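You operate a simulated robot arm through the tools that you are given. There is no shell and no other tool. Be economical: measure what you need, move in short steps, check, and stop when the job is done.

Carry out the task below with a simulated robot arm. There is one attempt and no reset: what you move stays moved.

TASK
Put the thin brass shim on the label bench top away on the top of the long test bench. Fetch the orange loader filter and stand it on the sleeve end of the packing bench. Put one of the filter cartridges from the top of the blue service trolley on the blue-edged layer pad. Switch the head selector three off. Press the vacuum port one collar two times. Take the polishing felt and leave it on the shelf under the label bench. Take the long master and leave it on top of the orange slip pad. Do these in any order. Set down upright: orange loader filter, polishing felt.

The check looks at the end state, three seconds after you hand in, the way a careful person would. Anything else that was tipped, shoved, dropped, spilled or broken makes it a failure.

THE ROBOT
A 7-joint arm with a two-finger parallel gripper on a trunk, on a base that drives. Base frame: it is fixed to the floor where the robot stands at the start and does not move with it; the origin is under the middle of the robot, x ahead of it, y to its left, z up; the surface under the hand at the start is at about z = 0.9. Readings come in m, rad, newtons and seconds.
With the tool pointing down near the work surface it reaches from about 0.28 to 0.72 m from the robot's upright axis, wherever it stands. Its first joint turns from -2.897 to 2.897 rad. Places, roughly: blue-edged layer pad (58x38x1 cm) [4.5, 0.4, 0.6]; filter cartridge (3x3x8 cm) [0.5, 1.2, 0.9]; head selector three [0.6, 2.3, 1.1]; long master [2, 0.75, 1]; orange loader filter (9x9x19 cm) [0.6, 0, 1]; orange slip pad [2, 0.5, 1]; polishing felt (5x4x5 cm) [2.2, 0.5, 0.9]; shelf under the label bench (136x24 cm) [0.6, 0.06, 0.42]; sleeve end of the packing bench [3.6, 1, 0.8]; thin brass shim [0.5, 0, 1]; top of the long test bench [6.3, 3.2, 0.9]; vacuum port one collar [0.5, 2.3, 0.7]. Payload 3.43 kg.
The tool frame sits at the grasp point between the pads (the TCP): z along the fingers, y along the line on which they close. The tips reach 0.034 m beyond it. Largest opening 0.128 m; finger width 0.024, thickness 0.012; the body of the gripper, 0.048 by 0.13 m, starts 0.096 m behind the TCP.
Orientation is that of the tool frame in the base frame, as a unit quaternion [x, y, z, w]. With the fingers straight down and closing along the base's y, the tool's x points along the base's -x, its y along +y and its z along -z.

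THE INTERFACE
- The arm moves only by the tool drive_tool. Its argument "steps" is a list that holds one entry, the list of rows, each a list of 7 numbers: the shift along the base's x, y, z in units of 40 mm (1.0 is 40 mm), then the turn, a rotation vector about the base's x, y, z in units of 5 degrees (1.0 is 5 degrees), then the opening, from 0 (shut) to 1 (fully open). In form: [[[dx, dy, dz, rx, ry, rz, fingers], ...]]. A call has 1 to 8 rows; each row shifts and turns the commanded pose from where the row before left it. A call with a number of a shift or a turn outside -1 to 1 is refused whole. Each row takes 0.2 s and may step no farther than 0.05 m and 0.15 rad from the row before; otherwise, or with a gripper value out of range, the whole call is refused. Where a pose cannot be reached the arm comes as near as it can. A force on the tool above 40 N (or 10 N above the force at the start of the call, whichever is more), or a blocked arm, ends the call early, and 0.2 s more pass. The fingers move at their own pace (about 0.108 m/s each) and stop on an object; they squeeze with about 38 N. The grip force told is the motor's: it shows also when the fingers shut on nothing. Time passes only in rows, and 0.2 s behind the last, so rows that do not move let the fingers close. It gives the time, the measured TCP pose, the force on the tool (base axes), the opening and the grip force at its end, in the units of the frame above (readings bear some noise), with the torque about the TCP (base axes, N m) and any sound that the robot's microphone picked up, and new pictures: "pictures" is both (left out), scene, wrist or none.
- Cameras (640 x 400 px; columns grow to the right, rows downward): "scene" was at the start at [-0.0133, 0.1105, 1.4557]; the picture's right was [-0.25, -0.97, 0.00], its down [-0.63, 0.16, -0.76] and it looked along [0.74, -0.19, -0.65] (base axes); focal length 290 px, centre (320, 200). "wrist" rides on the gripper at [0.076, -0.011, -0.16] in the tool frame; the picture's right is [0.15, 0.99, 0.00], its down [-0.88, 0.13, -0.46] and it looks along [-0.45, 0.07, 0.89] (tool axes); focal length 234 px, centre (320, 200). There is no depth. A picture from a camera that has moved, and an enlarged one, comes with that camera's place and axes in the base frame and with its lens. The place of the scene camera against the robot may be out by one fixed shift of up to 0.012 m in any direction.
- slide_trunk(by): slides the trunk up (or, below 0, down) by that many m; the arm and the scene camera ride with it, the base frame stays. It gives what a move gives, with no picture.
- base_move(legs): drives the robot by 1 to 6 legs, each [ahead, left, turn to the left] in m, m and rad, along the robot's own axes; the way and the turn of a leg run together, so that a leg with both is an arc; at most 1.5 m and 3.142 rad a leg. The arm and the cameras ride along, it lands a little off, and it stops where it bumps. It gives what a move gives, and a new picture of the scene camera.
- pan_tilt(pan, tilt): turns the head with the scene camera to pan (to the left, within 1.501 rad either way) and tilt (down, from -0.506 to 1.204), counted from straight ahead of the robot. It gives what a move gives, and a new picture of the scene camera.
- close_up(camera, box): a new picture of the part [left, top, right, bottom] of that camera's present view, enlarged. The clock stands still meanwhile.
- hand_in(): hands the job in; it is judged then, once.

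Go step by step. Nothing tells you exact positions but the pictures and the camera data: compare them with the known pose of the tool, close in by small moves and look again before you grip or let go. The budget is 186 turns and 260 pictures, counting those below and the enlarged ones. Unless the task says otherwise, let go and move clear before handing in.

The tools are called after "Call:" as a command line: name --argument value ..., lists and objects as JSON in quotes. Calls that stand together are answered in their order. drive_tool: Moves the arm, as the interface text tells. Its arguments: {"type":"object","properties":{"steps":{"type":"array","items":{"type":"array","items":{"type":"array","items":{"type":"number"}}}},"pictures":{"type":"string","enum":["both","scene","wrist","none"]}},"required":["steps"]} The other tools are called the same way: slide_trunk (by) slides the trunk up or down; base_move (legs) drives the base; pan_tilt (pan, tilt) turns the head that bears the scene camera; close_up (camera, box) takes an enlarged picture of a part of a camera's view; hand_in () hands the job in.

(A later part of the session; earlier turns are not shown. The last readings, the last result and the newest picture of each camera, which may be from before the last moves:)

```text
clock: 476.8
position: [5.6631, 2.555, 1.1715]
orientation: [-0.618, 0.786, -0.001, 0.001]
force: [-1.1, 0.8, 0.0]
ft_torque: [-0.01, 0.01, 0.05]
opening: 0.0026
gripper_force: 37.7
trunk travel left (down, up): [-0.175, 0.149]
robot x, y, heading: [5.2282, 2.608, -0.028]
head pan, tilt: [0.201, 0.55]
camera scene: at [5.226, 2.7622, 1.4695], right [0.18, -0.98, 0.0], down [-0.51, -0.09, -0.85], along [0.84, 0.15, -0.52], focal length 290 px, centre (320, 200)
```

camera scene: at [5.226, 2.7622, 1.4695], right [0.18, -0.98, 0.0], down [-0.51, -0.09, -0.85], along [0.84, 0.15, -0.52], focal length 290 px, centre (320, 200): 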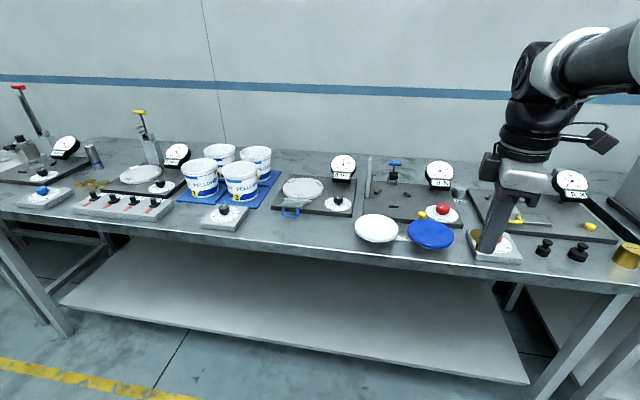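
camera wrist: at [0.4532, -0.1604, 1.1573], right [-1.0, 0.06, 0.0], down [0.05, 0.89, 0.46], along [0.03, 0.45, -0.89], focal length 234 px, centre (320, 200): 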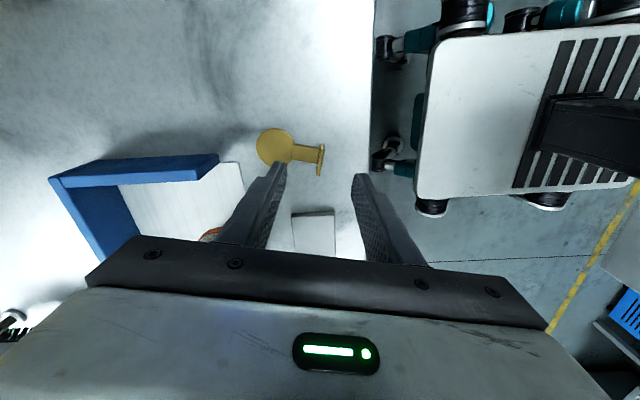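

There's a free strip at the bench's front around (5.90–6.0, 2.85–3.1). I'll line up with it.

Call:
base_move --legs '[[0.05, 0.37, 0.028]]'

Call:
pan_tilt --pan 0.0 --tilt 0.75

```text
clock: 480.9
position: [5.719, 2.9397, 1.1711]
orientation: [-0.629, 0.777, 0.0, 0.001]
force: [-0.2, -0.7, -0.4]
ft_torque: [-0.02, 0.02, 0.01]
opening: 0.0031
gripper_force: 37.2
trunk travel left (down, up): [-0.175, 0.149]
robot x, y, heading: [5.2858, 2.9842, 0.008]
head pan, tilt: [0.201, 0.55]
camera scene: at [5.2752, 3.1344, 1.4695], right [0.2, -0.98, 0.0], down [-0.51, -0.11, -0.85], along [0.83, 0.17, -0.52], focal length 290 px, centre (320, 200)
```

scene: 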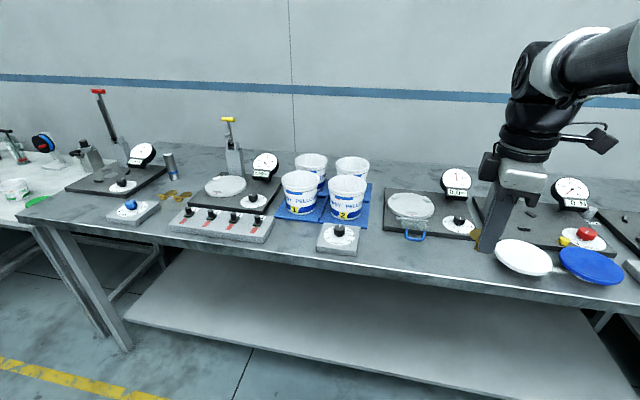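

```text
clock: 481.6
position: [5.7184, 2.9394, 1.1698]
orientation: [-0.629, 0.777, 0.0, 0.001]
force: [0.4, -0.4, -0.7]
ft_torque: [-0.03, 0.0, 0.02]
opening: 0.0028
gripper_force: 37.5
trunk travel left (down, up): [-0.175, 0.149]
robot x, y, heading: [5.2842, 2.9848, 0.007]
head pan, tilt: [0.0, 0.75]
camera scene: at [5.2701, 3.1165, 1.4522], right [0.0, -1.0, 0.0], down [-0.68, 0.0, -0.73], along [0.73, 0.0, -0.68], focal length 290 px, centre (320, 200)
```

scene: 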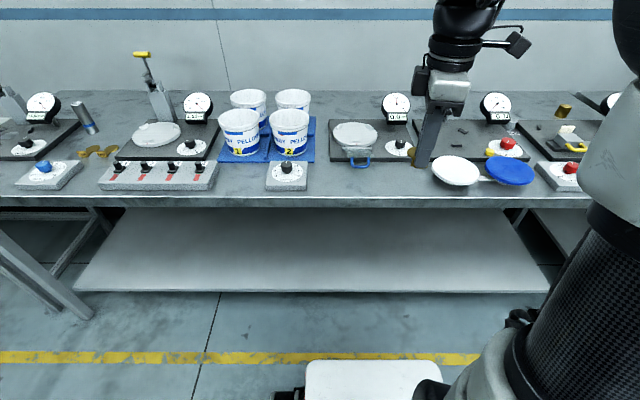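

Call:
drive_tool --steps '[[[0.8, 0.1, -0.4, 0, 0, 0, 0], [0.8, 0.1, -0.4, 0, 0, 0, 0], [0.8, 0.1, -0.5, 0, 0, 0, 0], [0.8, 0.1, -0.5, 0, 0, 0, 0], [0.8, 0.1, -0.6, 0, 0, 0, 0], [0.66, 0.1, -0.7, 0, 0, 0, 0], [0, 0, -0.9, 0, 0, 0, 0], [0, 0, -0.7, 0, 0, 0, 0]]]' --pictures "both"

```text
clock: 483.4
position: [5.9059, 2.9654, 0.9816]
orientation: [-0.629, 0.777, 0.0, 0.001]
force: [0.0, 0.1, 0.6]
ft_torque: [-0.02, 0.02, 0.0]
opening: 0.0028
gripper_force: 37.3
trunk travel left (down, up): [-0.175, 0.149]
robot x, y, heading: [5.2809, 2.9846, -0.005]
head pan, tilt: [0.0, 0.75]
camera scene: at [5.2701, 3.1165, 1.4521], right [0.0, -1.0, 0.0], down [-0.68, 0.0, -0.73], along [0.73, 0.0, -0.68], focal length 290 px, centre (320, 200)
camera wrist: at [5.9011, 2.8897, 1.1415], right [-1.0, 0.06, 0.0], down [0.06, 0.89, 0.46], along [0.03, 0.45, -0.89], focal length 234 px, centre (320, 200)
```

scene: 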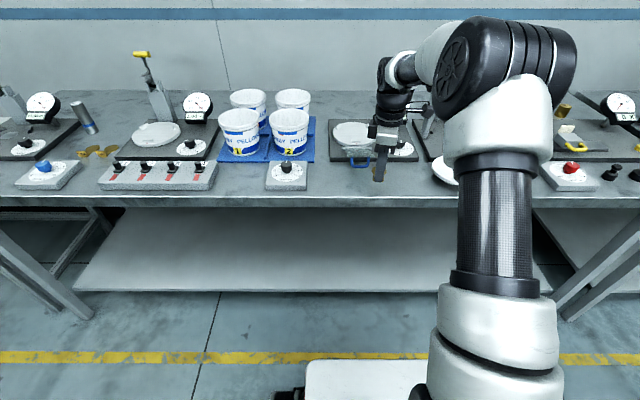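
wrist: 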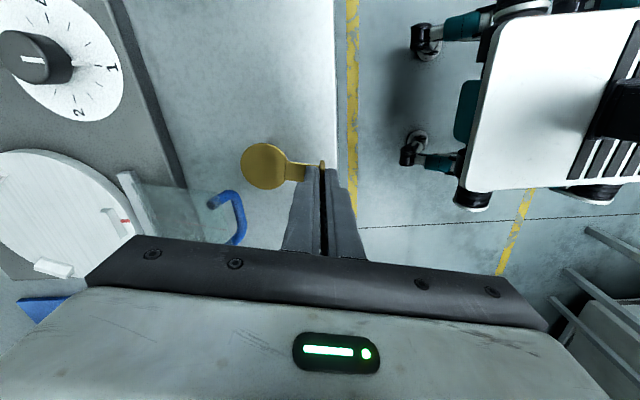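

I'll nudge it slightly away from the edge and handle, then lower until contact.

Call:
drive_tool --steps '[[[0.35, -0.6, 0, 0, 0, 0, 0], [0, 0, -0.4, 0, 0, 0, 0], [0, 0, -0.3, 0, 0, 0, 0], [0, 0, -0.1, 0, 0, 0, 0], [0, 0, 0, 0, 0, 0, 0]]]' --pictures "none"

Call:
drive_tool --steps '[[[0, 0, -0.06, 0, 0, 0, 0], [0, 0, -0.06, 0, 0, 0, 0]]]' --pictures "none"

Call:
drive_tool --steps '[[[0, 0, -0.06, 0, 0, 0, 0], [0, 0, -0.04, 0, 0, 0, 0]]]' --pictures "none"

Call:
close_up --camera "wrist" --box '[220, 100, 380, 220]'

```text
clock: 484.6
position: [5.919, 2.9404, 0.9497]
orientation: [-0.629, 0.778, -0.001, 0.001]
force: [-0.5, 0.0, -0.2]
ft_torque: [-0.02, -0.06, 0.03]
opening: 0.0028
gripper_force: 37.7
trunk travel left (down, up): [-0.175, 0.149]
robot x, y, heading: [5.2853, 2.9882, 0.001]
head pan, tilt: [0.0, 0.75]
```

```text
clock: 485.2
position: [5.9187, 2.9401, 0.9449]
orientation: [-0.629, 0.778, -0.001, 0.001]
force: [-0.2, 0.5, -0.8]
ft_torque: [0.03, 0.02, 0.01]
opening: 0.0026
gripper_force: 36.9
trunk travel left (down, up): [-0.175, 0.149]
robot x, y, heading: [5.2841, 2.986, 0.002]
head pan, tilt: [0.0, 0.75]
```

```text
clock: 485.8
position: [5.9187, 2.9394, 0.942]
orientation: [-0.63, 0.777, -0.001, 0.0]
force: [-0.8, -0.2, 1.2]
ft_torque: [0.03, 0.05, 0.0]
opening: 0.0027
gripper_force: 37.8
trunk travel left (down, up): [-0.175, 0.149]
robot x, y, heading: [5.2833, 2.9841, 0.004]
head pan, tilt: [0.0, 0.75]
```

```text
3.33 times, centred on (300, 160) of wrist
camera zoom: at [5.9148, 2.8651, 1.1012], right [-1.0, 0.06, 0.0], down [0.06, 0.89, 0.46], along [0.03, 0.45, -0.89], focal length 781 px, centre (387, 333)
```

zoom: 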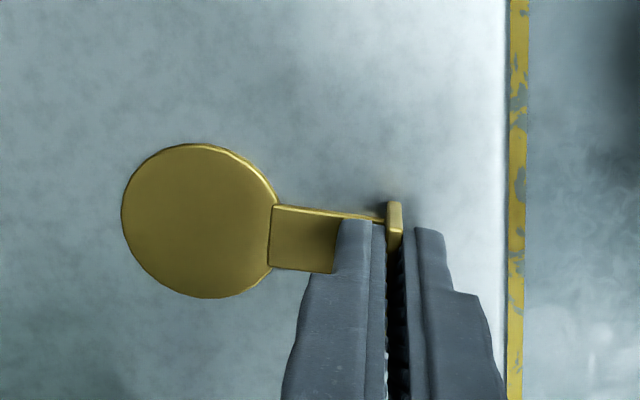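

Call:
drive_tool --steps '[[[0, 0, -0.05, 0, 0, 0, 0], [0, 0, 0, 0, 0, 0, 0]]]' --pictures "none"

Call:
drive_tool --steps '[[[0, 0, 0.03, 0, 0, 0, 0.15], [0, 0, 0, 0, 0, 0, 0.25], [0, 0, 0, 0, 0, 0, 0.25], [0, 0, 0.5, 0, 0, 0, 0.25], [0, 0, 0.9, 0, 0, 0, 0.25], [0, 0, 0.9, 0, 0, 0, 0.25], [0, 0, 0.9, 0, 0, 0, 0.25]]]' --pictures "wrist"

```text
clock: 486.4
position: [5.9191, 2.94, 0.9419]
orientation: [-0.63, 0.777, -0.002, 0.002]
force: [-1.1, 1.1, 14.6]
ft_torque: [0.01, 0.0, 0.02]
opening: 0.0028
gripper_force: 37.9
trunk travel left (down, up): [-0.175, 0.149]
robot x, y, heading: [5.2839, 2.9827, 0.001]
head pan, tilt: [0.0, 0.75]
```

```text
clock: 488.0
position: [5.9202, 2.9399, 1.0696]
orientation: [-0.629, 0.777, -0.002, 0.0]
force: [-0.1, 0.3, 0.1]
ft_torque: [-0.01, 0.0, -0.01]
opening: 0.032
gripper_force: 0.0
trunk travel left (down, up): [-0.175, 0.149]
robot x, y, heading: [5.2805, 2.986, 0.007]
head pan, tilt: [0.0, 0.75]
camera wrist: at [5.9149, 2.8641, 1.2286], right [-1.0, 0.06, 0.0], down [0.06, 0.89, 0.46], along [0.03, 0.45, -0.89], focal length 234 px, centre (320, 200)
```

wrist: 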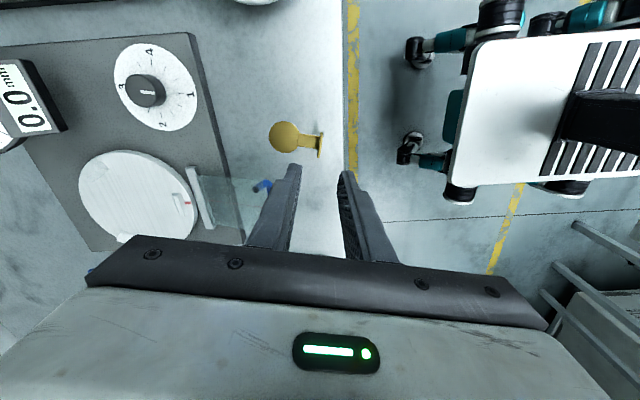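

The shim lies on the long test bench. I'll tuck the arm, turn the gripper back, and drive back for the filter.

Call:
drive_tool --steps '[[[-0.6, 0, 0.8, 0, 0, -1, 0.5], [-0.6, 0, 0.8, 0, 0, -1, 0.5], [-0.8, 0, 0.5, 0, 0, -1, 0.5], [-0.8, 0, 0.5, 0, 0, -1, 0.5], [-0.8, 0, 0, 0, 0, -1, 0.5], [-0.8, 0, 0, 0, 0, -1, 0.5], [0, 0, 0, 0, 0, -1, 0.5], [0, 0, 0, 0, 0, -1, 0.5]]]' --pictures "none"

Call:
drive_tool --steps '[[[0, 0, 0, 0, 0, -1, 1], [0, 0, 0, 0, 0, -1, 1], [0, 0, 0, 0, 0, -1, 1], [0, 0, 0, 0, 0, -1, 1], [0, 0, 0, 0, 0, -1, 1], [0, 0, 0, 0, 0, -1, 1], [0, 0, 0, 0, 0, -1, 1], [0, 0, 0, 0, 0, -0.6, 1]]]' --pictures "none"

Call:
base_move --legs '[[-0.1, -1.0, 0], [-0.03, -0.9, 0], [0, 0, 3.1]]'

Call:
pan_tilt --pan -0.05 --tilt 0.3

```text
clock: 489.8
position: [5.7432, 2.9397, 1.1717]
orientation: [-0.323, 0.946, 0.0, 0.0]
force: [-0.3, 0.1, -0.4]
ft_torque: [0.01, -0.02, -0.01]
opening: 0.0642
gripper_force: 0.0
trunk travel left (down, up): [-0.175, 0.149]
robot x, y, heading: [5.2848, 2.9821, 0.001]
head pan, tilt: [0.0, 0.75]
```

```text
clock: 491.6
position: [5.7424, 2.941, 1.1739]
orientation: [0.001, 1.0, -0.001, 0.0]
force: [-0.1, -0.4, -0.8]
ft_torque: [0.02, 0.01, 0.03]
opening: 0.1279
gripper_force: 0.1
trunk travel left (down, up): [-0.175, 0.149]
robot x, y, heading: [5.2833, 2.985, 0.005]
head pan, tilt: [0.0, 0.75]
```

```text
clock: 517.8
position: [4.7008, 1.1279, 1.1731]
orientation: [1.0, -0.008, 0.0, -0.001]
force: [0.5, 0.5, -0.3]
ft_torque: [-0.02, 0.01, -0.01]
opening: 0.1279
gripper_force: 0.0
trunk travel left (down, up): [-0.175, 0.149]
robot x, y, heading: [5.1588, 1.0752, 3.127]
head pan, tilt: [0.0, 0.75]
camera scene: at [5.159, 0.9277, 1.4521], right [0.01, 1.0, 0.0], down [0.68, -0.01, -0.73], along [-0.73, 0.01, -0.68], focal length 290 px, centre (320, 200)
```

scene: 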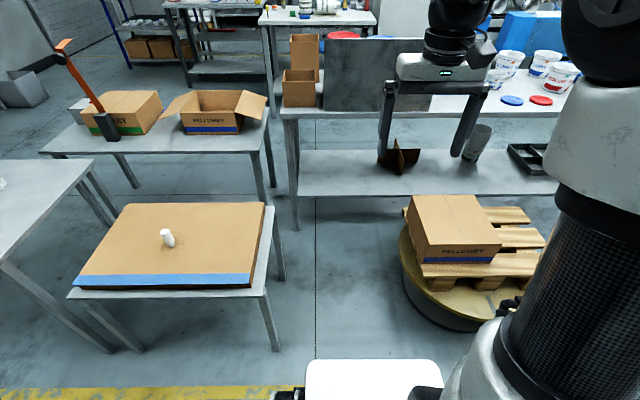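

```text
clock: 518.7
position: [4.6985, 1.1287, 1.1726]
orientation: [1.0, -0.008, 0.0, -0.001]
force: [-0.7, 0.2, 0.0]
ft_torque: [0.0, -0.01, 0.03]
opening: 0.1281
gripper_force: 0.1
trunk travel left (down, up): [-0.175, 0.149]
robot x, y, heading: [5.1573, 1.0777, 3.127]
head pan, tilt: [-0.051, 0.3]
camera scene: at [5.1486, 0.9325, 1.4924], right [0.06, 1.0, 0.0], down [0.3, -0.02, -0.96], along [-0.95, 0.06, -0.3], focal length 290 px, centre (320, 200)
```

scene: 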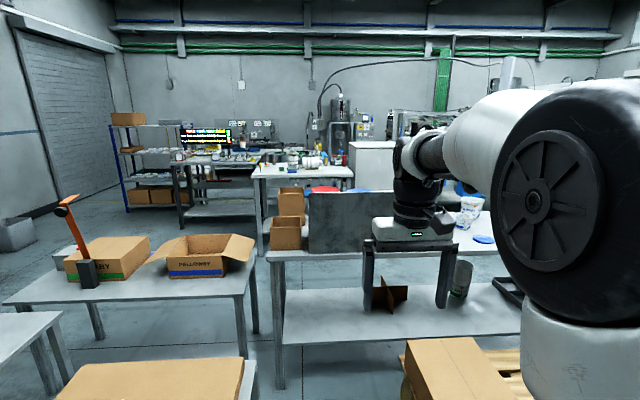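

The packing bench's south end holds the carton sleeves beside a guard board. Now I'll drive home for the filter.

Call:
base_move --legs '[[0, 1.3, 0], [0, 0.7, 0], [0.35, 0.62, 0], [1.3, 0, 0], [1.3, 0, 0]]'

Call:
pan_tilt --pan -1.4 --tilt 0.3

```text
clock: 556.2
position: [1.7491, -1.4542, 1.1734]
orientation: [1.0, -0.007, -0.001, -0.002]
force: [-0.1, 0.4, -0.5]
ft_torque: [-0.02, 0.01, -0.03]
opening: 0.128
gripper_force: 0.1
trunk travel left (down, up): [-0.175, 0.149]
robot x, y, heading: [2.2079, -1.5056, 3.134]
head pan, tilt: [-0.051, 0.3]
camera scene: at [2.1982, -1.6497, 1.4925], right [0.06, 1.0, 0.0], down [0.3, -0.02, -0.96], along [-0.95, 0.06, -0.3], focal length 290 px, centre (320, 200)
```

scene: 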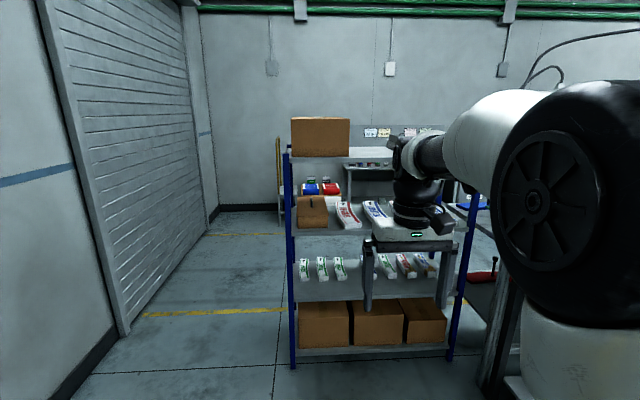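

```text
clock: 557.7
position: [1.749, -1.4557, 1.1719]
orientation: [1.0, -0.006, 0.001, -0.001]
force: [0.3, 0.0, -0.6]
ft_torque: [-0.03, -0.02, -0.01]
opening: 0.128
gripper_force: 0.0
trunk travel left (down, up): [-0.175, 0.149]
robot x, y, heading: [2.209, -1.507, 3.132]
head pan, tilt: [-1.4, 0.3]
camera scene: at [2.2763, -1.5632, 1.4925], right [0.99, 0.16, 0.0], down [0.05, -0.29, -0.96], along [-0.15, 0.94, -0.3], focal length 290 px, centre (320, 200)
```

scene: 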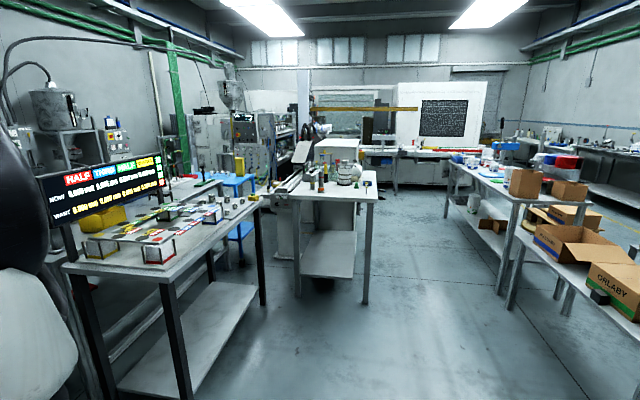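

Call:
close_up --camera "scene" --box '[440, 130, 600, 230]'

Call:
base_move --legs '[[1.07, 0, 0], [0, 0.82, 0], [1.4, 0, 0], [0, -1.3, 0], [0, -1.05, 0], [0, 0, 3.14]]'

```text
4.00 times, centred on (520, 180) of scene
camera zoom: at [2.2763, -1.5632, 1.4925], right [0.99, 0.16, 0.0], down [0.05, -0.29, -0.96], along [-0.15, 0.94, -0.3], focal length 1162 px, centre (-480, 280)
```

zoom: 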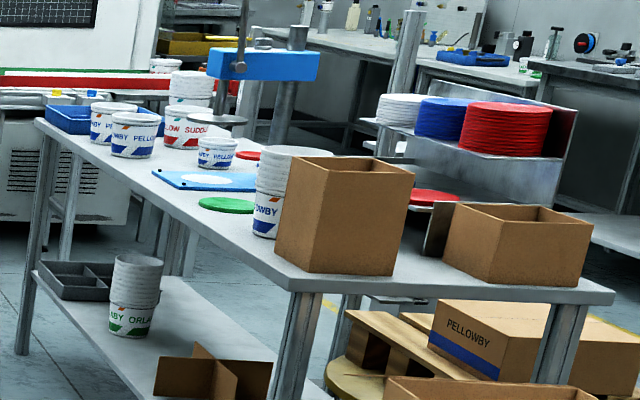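

```text
clock: 562.0
position: [0.8684, -1.4408, 1.1739]
orientation: [1.0, -0.008, 0.011, 0.0]
force: [9.7, -0.8, 4.8]
ft_torque: [-0.01, 1.31, 0.15]
opening: 0.128
gripper_force: 0.0
trunk travel left (down, up): [-0.175, 0.149]
robot x, y, heading: [1.3165, -1.4936, 3.123]
head pan, tilt: [-1.4, 0.3]
stopped in leg 1: the force on the tool passed its limit at 110 N (the readings are from after the stop); the commanded pose is now the measured one
camera scene: at [1.3878, -1.5525, 1.4924], right [0.99, 0.15, 0.0], down [0.04, -0.29, -0.96], along [-0.15, 0.94, -0.3], focal length 290 px, centre (320, 200)
```

scene: 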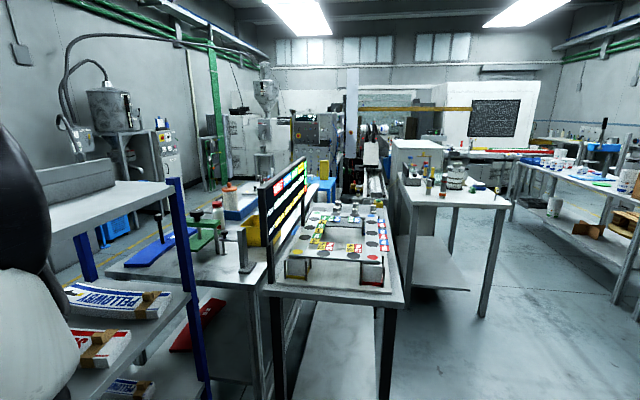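

The gripper bumped into the rack's top box while driving. I'll back off and check for any displacement.

Call:
base_move --legs '[[-0.4, 0, 0]]'

Call:
pan_tilt --pan 0.0 --tilt 0.3

Call:
close_up --camera "scene" --box '[250, 90, 490, 250]'

```text
clock: 564.5
position: [1.2681, -1.4468, 1.173]
orientation: [1.0, -0.008, 0.012, -0.001]
force: [0.0, -0.4, -1.7]
ft_torque: [-0.01, -0.03, 0.0]
opening: 0.1278
gripper_force: 0.0
trunk travel left (down, up): [-0.175, 0.149]
robot x, y, heading: [1.7194, -1.5006, 3.123]
head pan, tilt: [-1.4, 0.3]
camera scene: at [1.7875, -1.5591, 1.4925], right [0.99, 0.15, 0.0], down [0.05, -0.29, -0.96], along [-0.15, 0.94, -0.3], focal length 290 px, centre (320, 200)
```

scene: 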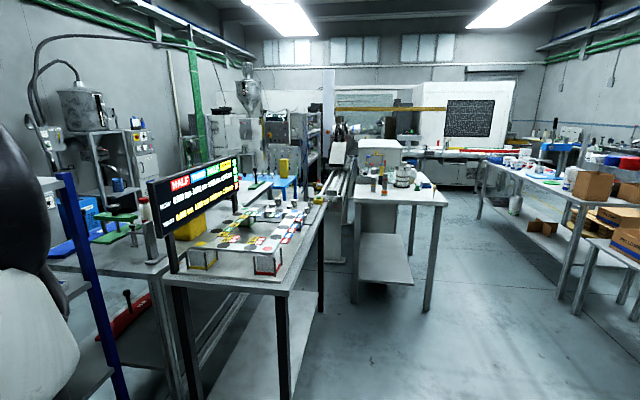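

```text
clock: 566.0
position: [1.268, -1.4471, 1.1732]
orientation: [1.0, -0.009, 0.011, -0.001]
force: [-0.8, 0.3, -0.3]
ft_torque: [-0.02, -0.02, 0.03]
opening: 0.128
gripper_force: 0.1
trunk travel left (down, up): [-0.175, 0.149]
robot x, y, heading: [1.7188, -1.4977, 3.122]
head pan, tilt: [0.0, 0.3]
camera scene: at [1.7085, -1.6497, 1.4925], right [0.02, 1.0, 0.0], down [0.3, -0.01, -0.96], along [-0.96, 0.02, -0.3], focal length 290 px, centre (320, 200)
```

scene: 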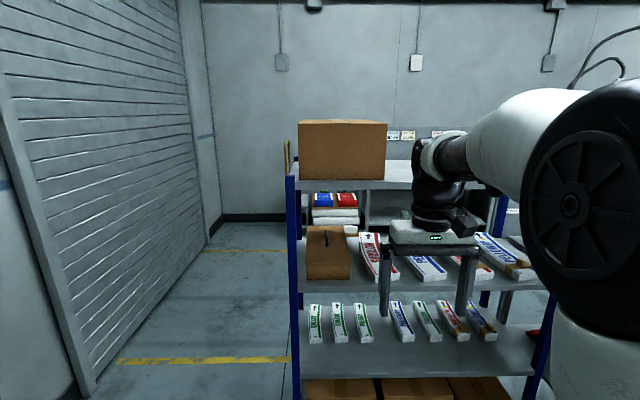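

```text
2.50 times, centred on (370, 170) of scene
camera zoom: at [1.7085, -1.6497, 1.4925], right [0.02, 1.0, 0.0], down [0.3, -0.01, -0.96], along [-0.96, 0.02, -0.3], focal length 726 px, centre (195, 275)
```

zoom: 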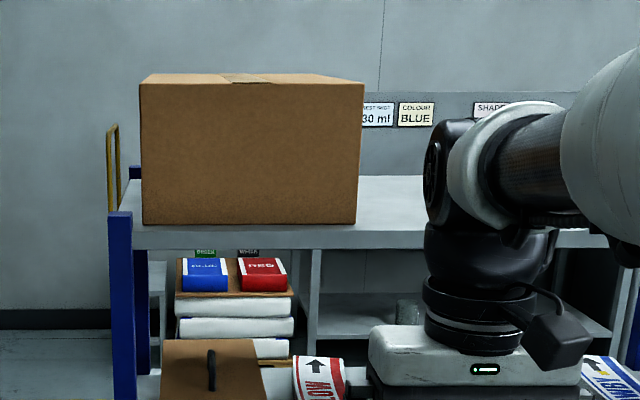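

The gripper only met the edge of the rack's top shelf; the box sits square and nothing looks displaced. I'll turn so the tool points along +y and take the same route as before.

Call:
base_move --legs '[[0, 0, -1.55], [0, 0.56, 0], [-0.88, 0, 0], [0, 1.4, 0], [1.5, 0, 0], [0.85, 0, 0]]'

Call:
base_move --legs '[[0, 0, -1.57], [0.15, 0, 0]]'

Call:
pan_tilt --pan -0.1 --tilt 0.65

```text
clock: 604.4
position: [-0.2309, 0.4243, 1.1717]
orientation: [0.712, -0.702, 0.009, 0.007]
force: [-0.6, 0.0, 0.7]
ft_torque: [-0.01, 0.0, 0.01]
opening: 0.1281
gripper_force: 0.1
trunk travel left (down, up): [-0.175, 0.149]
robot x, y, heading: [-0.2692, -0.031, 1.587]
head pan, tilt: [0.0, 0.3]
camera scene: at [-0.4159, -0.0357, 1.4925], right [1.0, 0.01, 0.0], down [0.0, -0.3, -0.96], along [-0.01, 0.96, -0.3], focal length 290 px, centre (320, 200)
```

scene: 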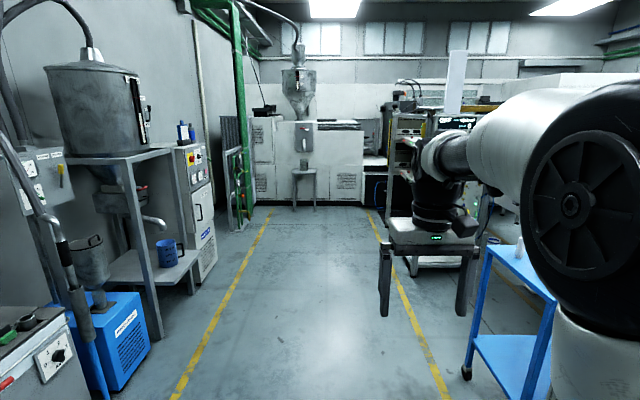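

```text
clock: 609.7
position: [0.3332, -0.0629, 1.173]
orientation: [-0.009, 1.0, -0.001, -0.012]
force: [-0.1, -0.2, -0.2]
ft_torque: [0.02, -0.03, -0.01]
opening: 0.128
gripper_force: 0.1
trunk travel left (down, up): [-0.175, 0.149]
robot x, y, heading: [-0.1228, -0.0268, 0.024]
head pan, tilt: [0.0, 0.3]
camera scene: at [-0.1246, 0.1059, 1.4925], right [0.02, -1.0, 0.0], down [-0.3, -0.01, -0.96], along [0.96, 0.02, -0.3], focal length 290 px, centre (320, 200)
```

scene: 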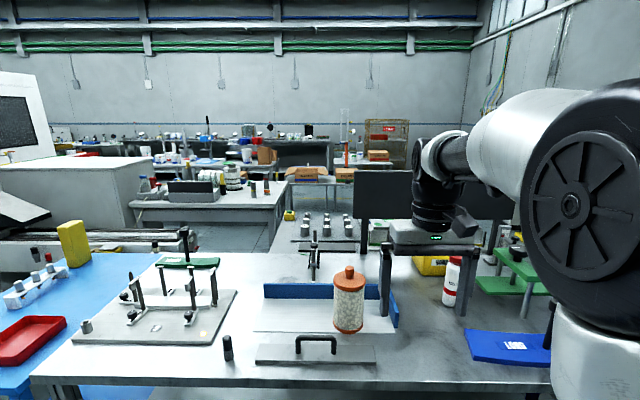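

```text
clock: 610.5
position: [0.3316, -0.0644, 1.1718]
orientation: [-0.01, 1.0, -0.002, -0.012]
force: [0.5, 0.3, -0.1]
ft_torque: [-0.01, -0.03, -0.01]
opening: 0.1281
gripper_force: 0.0
trunk travel left (down, up): [-0.175, 0.149]
robot x, y, heading: [-0.1223, -0.0268, 0.016]
head pan, tilt: [-0.099, 0.649]
camera scene: at [-0.1315, 0.0972, 1.4608], right [-0.08, -1.0, 0.0], down [-0.6, 0.05, -0.8], along [0.79, -0.06, -0.6], focal length 290 px, centre (320, 200)
```

scene: 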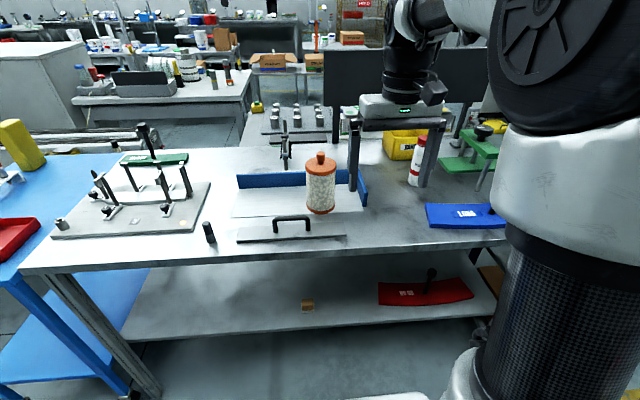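

Call:
base_move --legs '[[0.08, 0, -0.02]]'

Call:
drive_tool --steps '[[[0.6, 0.65, 0.2, 0, -0.28, 0, 1], [0.6, 0.65, 0.2, 0, 0, 0, 1], [0.6, 0.65, 0.1, 0, 0, 0, 1], [0.5, 0.65, 0, 0, 0, 0, 1], [0, 0, 0, 0, 0, 0, 1]]]' --pictures "wrist"

```text
clock: 611.6
position: [0.4108, -0.0723, 1.1724]
orientation: [0.0, 1.0, -0.001, -0.011]
force: [0.2, -0.7, 0.2]
ft_torque: [0.0, 0.02, 0.02]
opening: 0.1278
gripper_force: 0.0
trunk travel left (down, up): [-0.175, 0.149]
robot x, y, heading: [-0.0422, -0.0251, -0.0]
head pan, tilt: [-0.099, 0.649]
camera scene: at [-0.0494, 0.0979, 1.4607], right [-0.1, -0.99, 0.0], down [-0.6, 0.06, -0.8], along [0.79, -0.08, -0.6], focal length 290 px, centre (320, 200)
```

scene: 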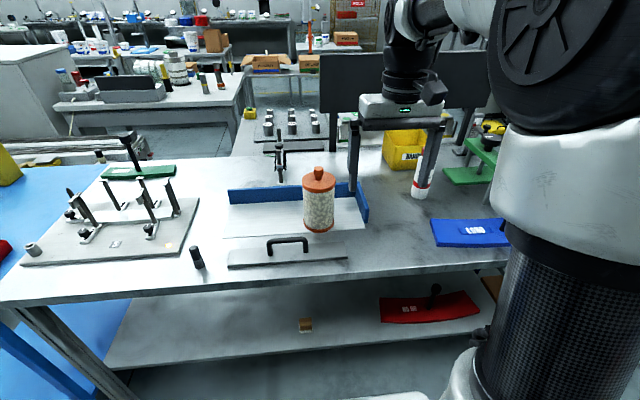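

```text
clock: 612.8
position: [0.5041, 0.0307, 1.1923]
orientation: [0.001, 1.0, -0.002, 0.0]
force: [0.3, 0.2, 0.2]
ft_torque: [0.0, 0.03, 0.04]
opening: 0.1279
gripper_force: 0.0
trunk travel left (down, up): [-0.175, 0.149]
robot x, y, heading: [-0.0454, -0.0241, -0.007]
head pan, tilt: [-0.099, 0.649]
camera wrist: at [0.4288, 0.0219, 1.3517], right [-0.15, 0.99, 0.0], down [0.88, 0.13, 0.46], along [0.45, 0.06, -0.89], focal length 234 px, centre (320, 200)
```

wrist: 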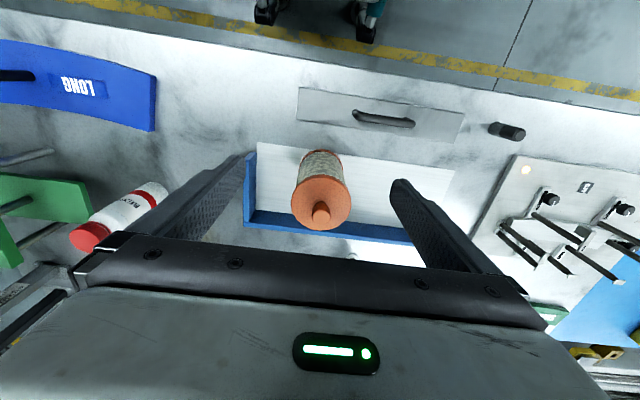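

The filter's axis is at about (0.582, 0.043). I'll center above it and lower so the fingers straddle the body.

Call:
drive_tool --steps '[[[0.98, 0.15, 0, 0, 0, 0, 1], [0.97, 0.15, 0, 0, 0, 0, 1], [0, 0, -0.9, 0, 0, 0, 1], [0, 0, -0.9, 0, 0, 0, 1], [0, 0, -0.5, 0, 0, 0, 1], [0, 0, 0, 0, 0, 0, 1]]]' --pictures "both"

```text
clock: 614.2
position: [0.5817, 0.044, 1.1014]
orientation: [0.0, 1.0, -0.001, 0.002]
force: [1.1, -0.2, 0.1]
ft_torque: [0.0, 0.01, 0.0]
opening: 0.128
gripper_force: 0.0
trunk travel left (down, up): [-0.175, 0.149]
robot x, y, heading: [-0.0442, -0.0271, -0.006]
head pan, tilt: [-0.099, 0.649]
camera scene: at [-0.0494, 0.098, 1.4607], right [-0.1, -0.99, 0.0], down [-0.6, 0.06, -0.8], along [0.79, -0.08, -0.6], focal length 290 px, centre (320, 200)
camera wrist: at [0.5057, 0.0343, 1.2595], right [-0.15, 0.99, 0.0], down [0.88, 0.13, 0.46], along [0.45, 0.07, -0.89], focal length 234 px, centre (320, 200)
```

scene: 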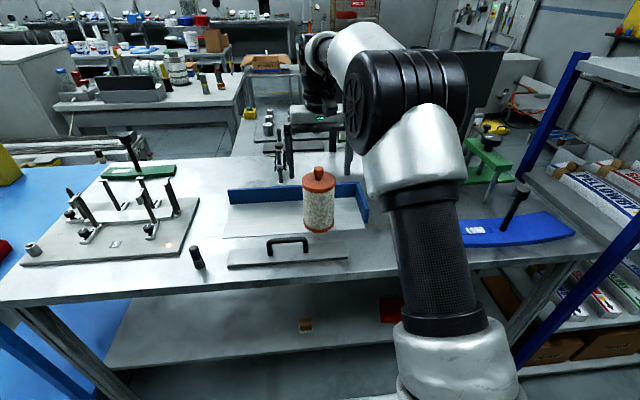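
wrist: 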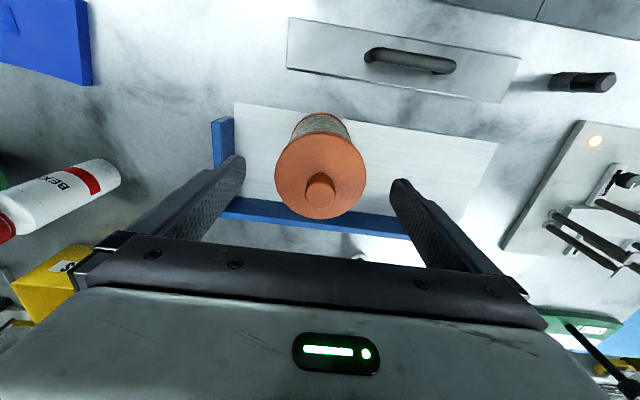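

Call:
drive_tool --steps '[[[0, 0.05, -0.7, 0, 0, 0, 1], [0, 0, -0.7, 0, 0, 0, 1], [0, 0, -0.6, 0, 0, 0, 1], [0, 0, -0.2, 0, 0, 0, 1], [0, 0, 0, 0, 0, 0, 1]]]' --pictures "none"

Call:
close_up --camera "scene" --box '[270, 90, 390, 240]'

Call:
drive_tool --steps '[[[0, 0, 0, 0, 0, 0, 0], [0, 0, 0, 0, 0, 0, 0], [0, 0, 0, 0, 0, 0, 0]]]' --pictures "none"

Call:
drive_tool --steps '[[[0, 0, 0.1, 0, 0, 0, 0], [0, 0, 0.15, 0, 0, 0, 0], [0, 0, 0.25, 0, 0, 0, 0]]]' --pictures "scene"

```text
clock: 615.4
position: [0.5814, 0.0463, 1.0136]
orientation: [0.0, 1.0, -0.001, 0.0]
force: [-0.4, 0.4, 0.2]
ft_torque: [-0.01, 0.01, 0.0]
opening: 0.1276
gripper_force: 0.1
trunk travel left (down, up): [-0.175, 0.149]
robot x, y, heading: [-0.0409, -0.0218, -0.002]
head pan, tilt: [-0.099, 0.649]
```

```text
2.67 times, centred on (330, 165) of scene
camera zoom: at [-0.0494, 0.098, 1.4607], right [-0.1, -0.99, 0.0], down [-0.6, 0.06, -0.8], along [0.79, -0.08, -0.6], focal length 774 px, centre (293, 293)
```

zoom: 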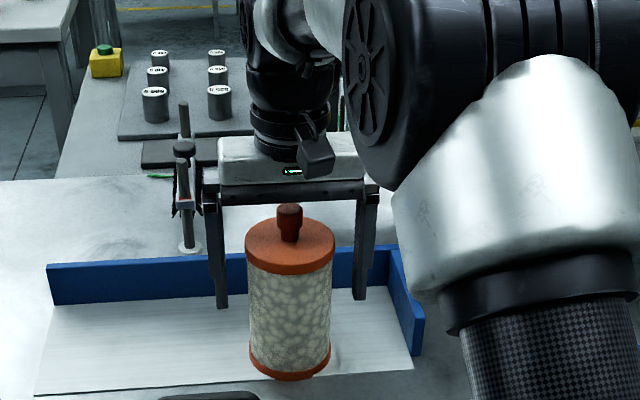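

```text
clock: 616.2
position: [0.5816, 0.0459, 1.0131]
orientation: [0.001, 1.0, -0.002, 0.0]
force: [0.1, 1.6, 0.8]
ft_torque: [0.03, 0.01, 0.03]
opening: 0.0887
gripper_force: 37.7
trunk travel left (down, up): [-0.175, 0.149]
robot x, y, heading: [-0.041, -0.0261, -0.002]
head pan, tilt: [-0.099, 0.649]
```

```text
clock: 617.0
position: [0.5804, 0.0455, 1.0322]
orientation: [0.0, 1.0, -0.001, 0.002]
force: [-0.6, -0.2, -1.4]
ft_torque: [-0.03, 0.01, -0.03]
opening: 0.0888
gripper_force: 38.3
trunk travel left (down, up): [-0.175, 0.149]
robot x, y, heading: [-0.0396, -0.0226, -0.002]
head pan, tilt: [-0.099, 0.649]
camera scene: at [-0.0493, 0.098, 1.4607], right [-0.1, -0.99, 0.0], down [-0.6, 0.06, -0.8], along [0.79, -0.08, -0.6], focal length 290 px, centre (320, 200)
```

scene: 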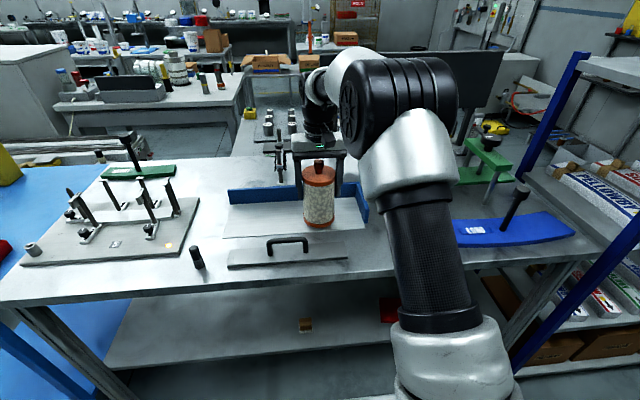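

Call:
drive_tool --steps '[[[0, 0, 0.8, 0, 0, 0, 0], [0, 0, 0.9, 0, 0, 0, 0], [0, 0, 0.9, 0, 0, 0, 0], [-0.6, -0.2, 0.4, 0, 0, 0, 0], [-0.9, -0.2, 0, 0, 0, 0, 0], [-0.9, -0.2, 0, 0, 0, 0, 0], [-0.9, -0.2, 0, 0, 0, 0, 0]]]' --pictures "scene"

```text
clock: 618.6
position: [0.447, 0.0133, 1.1534]
orientation: [0.0, 1.0, -0.001, 0.002]
force: [0.5, -0.4, -2.5]
ft_torque: [0.01, 0.04, 0.0]
opening: 0.0887
gripper_force: 37.4
trunk travel left (down, up): [-0.175, 0.149]
robot x, y, heading: [-0.0394, -0.0259, -0.001]
head pan, tilt: [-0.099, 0.649]
camera scene: at [-0.0493, 0.098, 1.4607], right [-0.1, -0.99, 0.0], down [-0.6, 0.06, -0.8], along [0.79, -0.08, -0.6], focal length 290 px, centre (320, 200)
```

scene: 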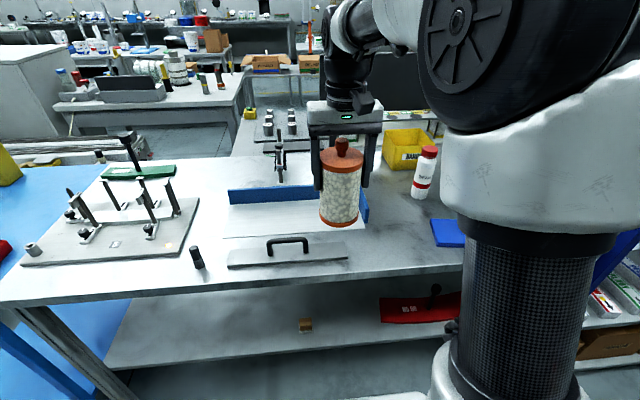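

The whole filter is held. I'll drive around to the west side of the packing bench.

Call:
base_move --legs '[[-0.2, 0, 0], [0, -1.2, 0], [0, -1.1, 0], [1.4, 0, 0], [0, 0.8, 0], [1.5, 0, 0.04]]'

Call:
base_move --legs '[[0, 1.3, 0]]'

Call:
pan_tilt --pan 0.6 --tilt 0.45

```text
clock: 663.5
position: [3.1355, -1.4734, 1.1518]
orientation: [-0.017, 1.0, 0.0, 0.0]
force: [-0.1, 0.8, -1.2]
ft_torque: [-0.02, 0.04, 0.0]
opening: 0.088
gripper_force: 38.2
trunk travel left (down, up): [-0.175, 0.149]
robot x, y, heading: [2.6456, -1.5279, 0.029]
head pan, tilt: [-0.099, 0.649]
camera scene: at [2.6343, -1.4054, 1.4607], right [-0.07, -1.0, 0.0], down [-0.6, 0.04, -0.8], along [0.79, -0.05, -0.6], focal length 290 px, centre (320, 200)
```

scene: 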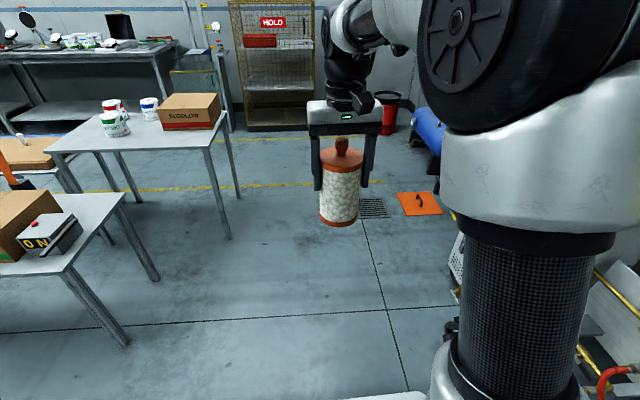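

```text
clock: 676.2
position: [3.0962, -0.1765, 1.1517]
orientation: [-0.014, 1.0, -0.002, 0.0]
force: [0.6, -0.1, -1.6]
ft_torque: [0.0, 0.0, 0.0]
opening: 0.0881
gripper_force: 37.6
trunk travel left (down, up): [-0.175, 0.149]
robot x, y, heading: [2.6092, -0.2295, 0.026]
head pan, tilt: [-0.099, 0.649]
camera scene: at [2.5957, -0.1061, 1.4607], right [-0.07, -1.0, 0.0], down [-0.6, 0.04, -0.8], along [0.79, -0.06, -0.6], focal length 290 px, centre (320, 200)
```

scene: 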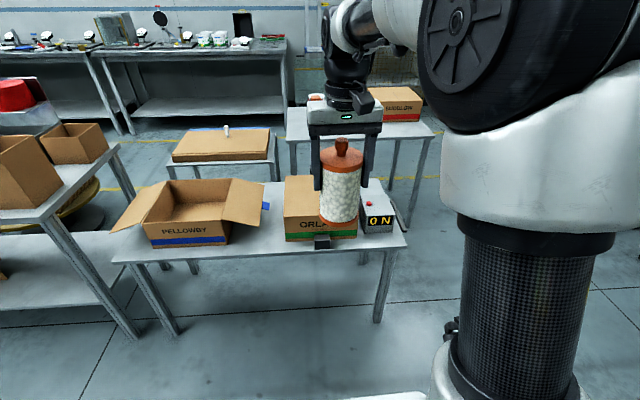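

```text
clock: 677.2
position: [3.0969, -0.1759, 1.1525]
orientation: [-0.014, 1.0, -0.001, 0.0]
force: [0.2, 0.2, -0.3]
ft_torque: [0.0, 0.05, 0.0]
opening: 0.0877
gripper_force: 37.9
trunk travel left (down, up): [-0.175, 0.149]
robot x, y, heading: [2.6048, -0.2295, 0.029]
head pan, tilt: [0.6, 0.45]
camera scene: at [2.5835, -0.046, 1.4785], right [0.59, -0.81, 0.0], down [-0.35, -0.26, -0.9], along [0.73, 0.53, -0.44], focal length 290 px, centre (320, 200)
```

scene: 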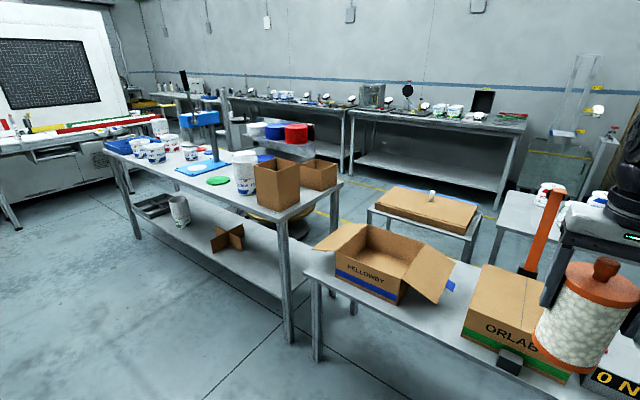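

Call:
base_move --legs '[[0.2, 0.4, -0.03], [0, 0.55, 0]]'

Call:
pan_tilt --pan 0.35 --tilt 0.6

```text
clock: 687.0
position: [3.2924, 0.7612, 1.1526]
orientation: [-0.002, 1.0, -0.001, 0.0]
force: [0.9, 0.5, -1.4]
ft_torque: [0.0, 0.01, 0.0]
opening: 0.0878
gripper_force: 37.6
trunk travel left (down, up): [-0.175, 0.149]
robot x, y, heading: [2.8018, 0.7238, 0.004]
head pan, tilt: [0.6, 0.45]
camera scene: at [2.783, 0.9041, 1.4785], right [0.57, -0.82, 0.0], down [-0.36, -0.25, -0.9], along [0.74, 0.51, -0.44], focal length 290 px, centre (320, 200)
```

scene: 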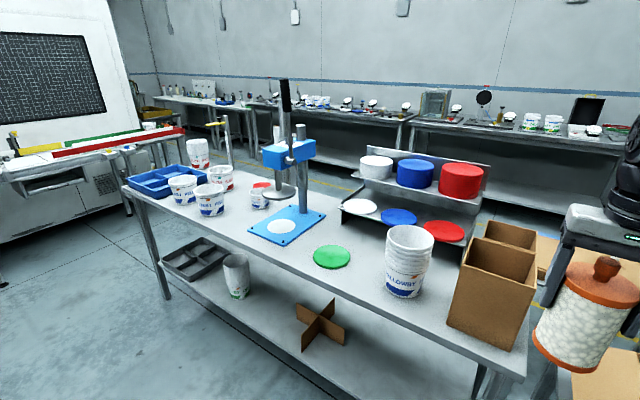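

```text
clock: 687.8
position: [3.2917, 0.7596, 1.1518]
orientation: [-0.001, 1.0, -0.001, -0.001]
force: [0.0, 0.3, -1.6]
ft_torque: [-0.02, 0.01, 0.0]
opening: 0.0881
gripper_force: 37.7
trunk travel left (down, up): [-0.175, 0.149]
robot x, y, heading: [2.8016, 0.7224, 0.003]
head pan, tilt: [0.351, 0.6]
camera scene: at [2.7903, 0.8826, 1.465], right [0.35, -0.94, 0.0], down [-0.53, -0.2, -0.83], along [0.77, 0.29, -0.56], focal length 290 px, centre (320, 200)
```

scene: 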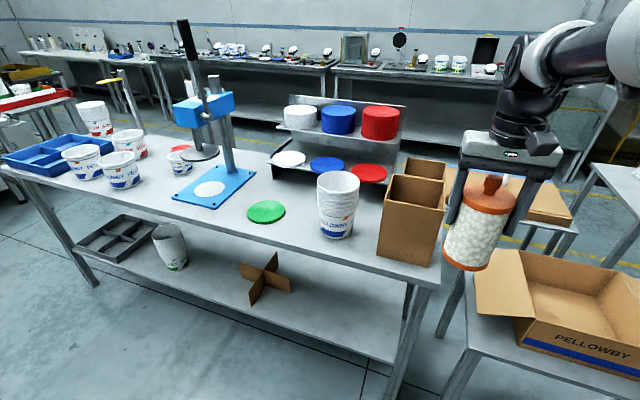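

I see a free spot between the sleeves, the pot stack and the lid tray, around (3.67, 1.06). I'll raise the trunk and move in close.

Call:
slide_trunk --by 0.12

Call:
base_move --legs '[[0.1, 0.3, 0], [0.14, 0, 0]]'

Call:
pan_tilt --pan 0.0 --tilt 0.75

```text
clock: 689.3
position: [3.2909, 0.7611, 1.274]
orientation: [-0.001, 1.0, -0.001, 0.001]
force: [-0.3, -0.4, -1.3]
ft_torque: [0.05, 0.0, -0.01]
opening: 0.0878
gripper_force: 37.8
trunk travel left (down, up): [-0.295, 0.029]
robot x, y, heading: [2.802, 0.722, 0.007]
head pan, tilt: [0.351, 0.6]
```

```text
clock: 693.7
position: [3.5334, 1.0634, 1.2736]
orientation: [-0.001, 1.0, -0.001, 0.0]
force: [0.8, 0.0, -1.8]
ft_torque: [-0.03, 0.04, 0.03]
opening: 0.0873
gripper_force: 38.1
trunk travel left (down, up): [-0.295, 0.029]
robot x, y, heading: [3.0461, 1.0235, 0.002]
head pan, tilt: [0.351, 0.6]
camera scene: at [3.0316, 1.185, 1.585], right [0.35, -0.94, 0.0], down [-0.53, -0.2, -0.82], along [0.77, 0.29, -0.57], focal length 290 px, centre (320, 200)
```

scene: 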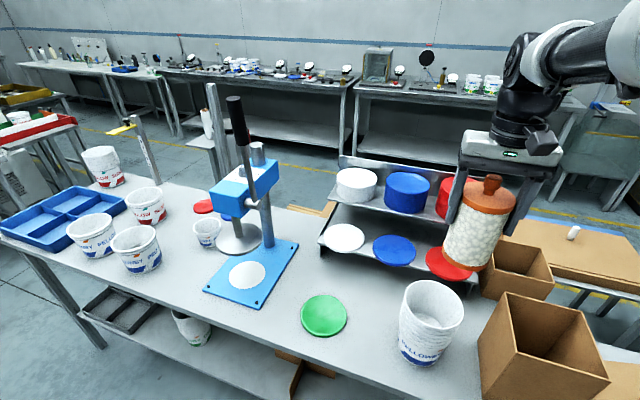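

```text
clock: 694.5
position: [3.5326, 1.0642, 1.2735]
orientation: [-0.001, 1.0, -0.001, 0.0]
force: [-0.5, 0.6, -1.4]
ft_torque: [-0.01, 0.04, 0.03]
opening: 0.0877
gripper_force: 38.1
trunk travel left (down, up): [-0.295, 0.029]
robot x, y, heading: [3.0427, 1.0179, -0.002]
head pan, tilt: [0.0, 0.75]
camera scene: at [3.0309, 1.1547, 1.5721], right [0.0, -1.0, 0.0], down [-0.68, 0.0, -0.73], along [0.73, 0.0, -0.68], focal length 290 px, centre (320, 200)
```

scene: 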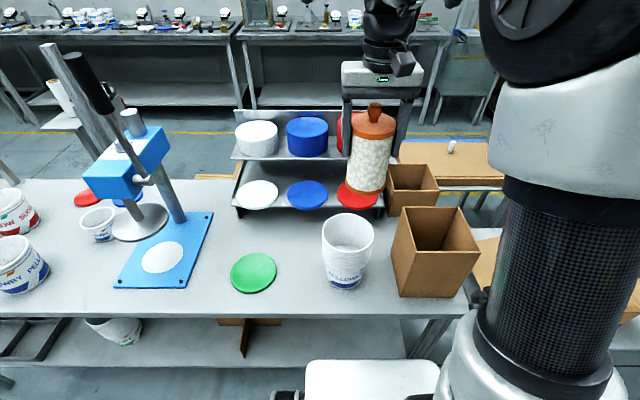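

Call:
drive_tool --steps '[[[0.9, -0.2, 0, 0, 0, 0, 0], [0.9, -0.2, 0, 0, 0, 0, 0], [0.9, -0.2, 0, 0, 0, 0, 0], [0.86, -0.25, 0, 0, 0, 0, 0], [0, 0, -0.9, 0, 0, 0, 0], [0, 0, -0.9, 0, 0, 0, 0], [0, 0, -0.9, 0, 0, 0, 0], [0, 0, 0, 0, 0, 0, 0]]]' --pictures "both"

```text
clock: 696.3
position: [3.6749, 1.0296, 1.1639]
orientation: [-0.001, 1.0, -0.001, 0.0]
force: [-0.2, 0.2, -3.0]
ft_torque: [0.01, 0.01, -0.01]
opening: 0.0874
gripper_force: 38.4
trunk travel left (down, up): [-0.295, 0.029]
robot x, y, heading: [3.042, 1.0232, 0.009]
head pan, tilt: [0.0, 0.75]
camera scene: at [3.0309, 1.1546, 1.5721], right [0.0, -1.0, 0.0], down [-0.68, 0.0, -0.73], along [0.73, 0.0, -0.68], focal length 290 px, centre (320, 200)
camera wrist: at [3.5993, 1.0196, 1.3229], right [-0.15, 0.99, 0.0], down [0.88, 0.13, 0.46], along [0.45, 0.07, -0.89], focal length 234 px, centre (320, 200)
```

scene: 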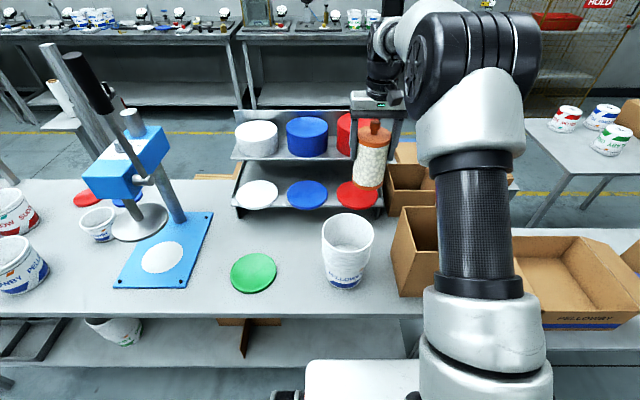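
wrist: 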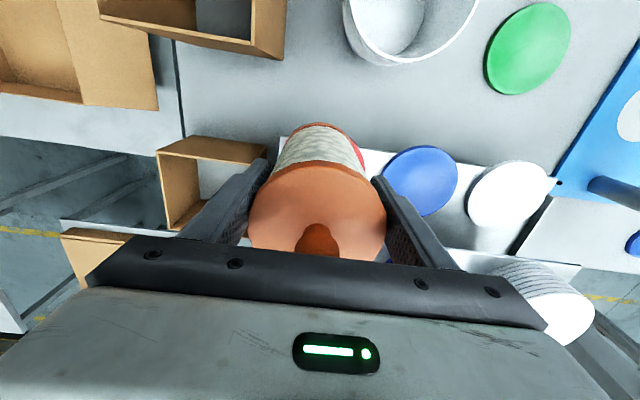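

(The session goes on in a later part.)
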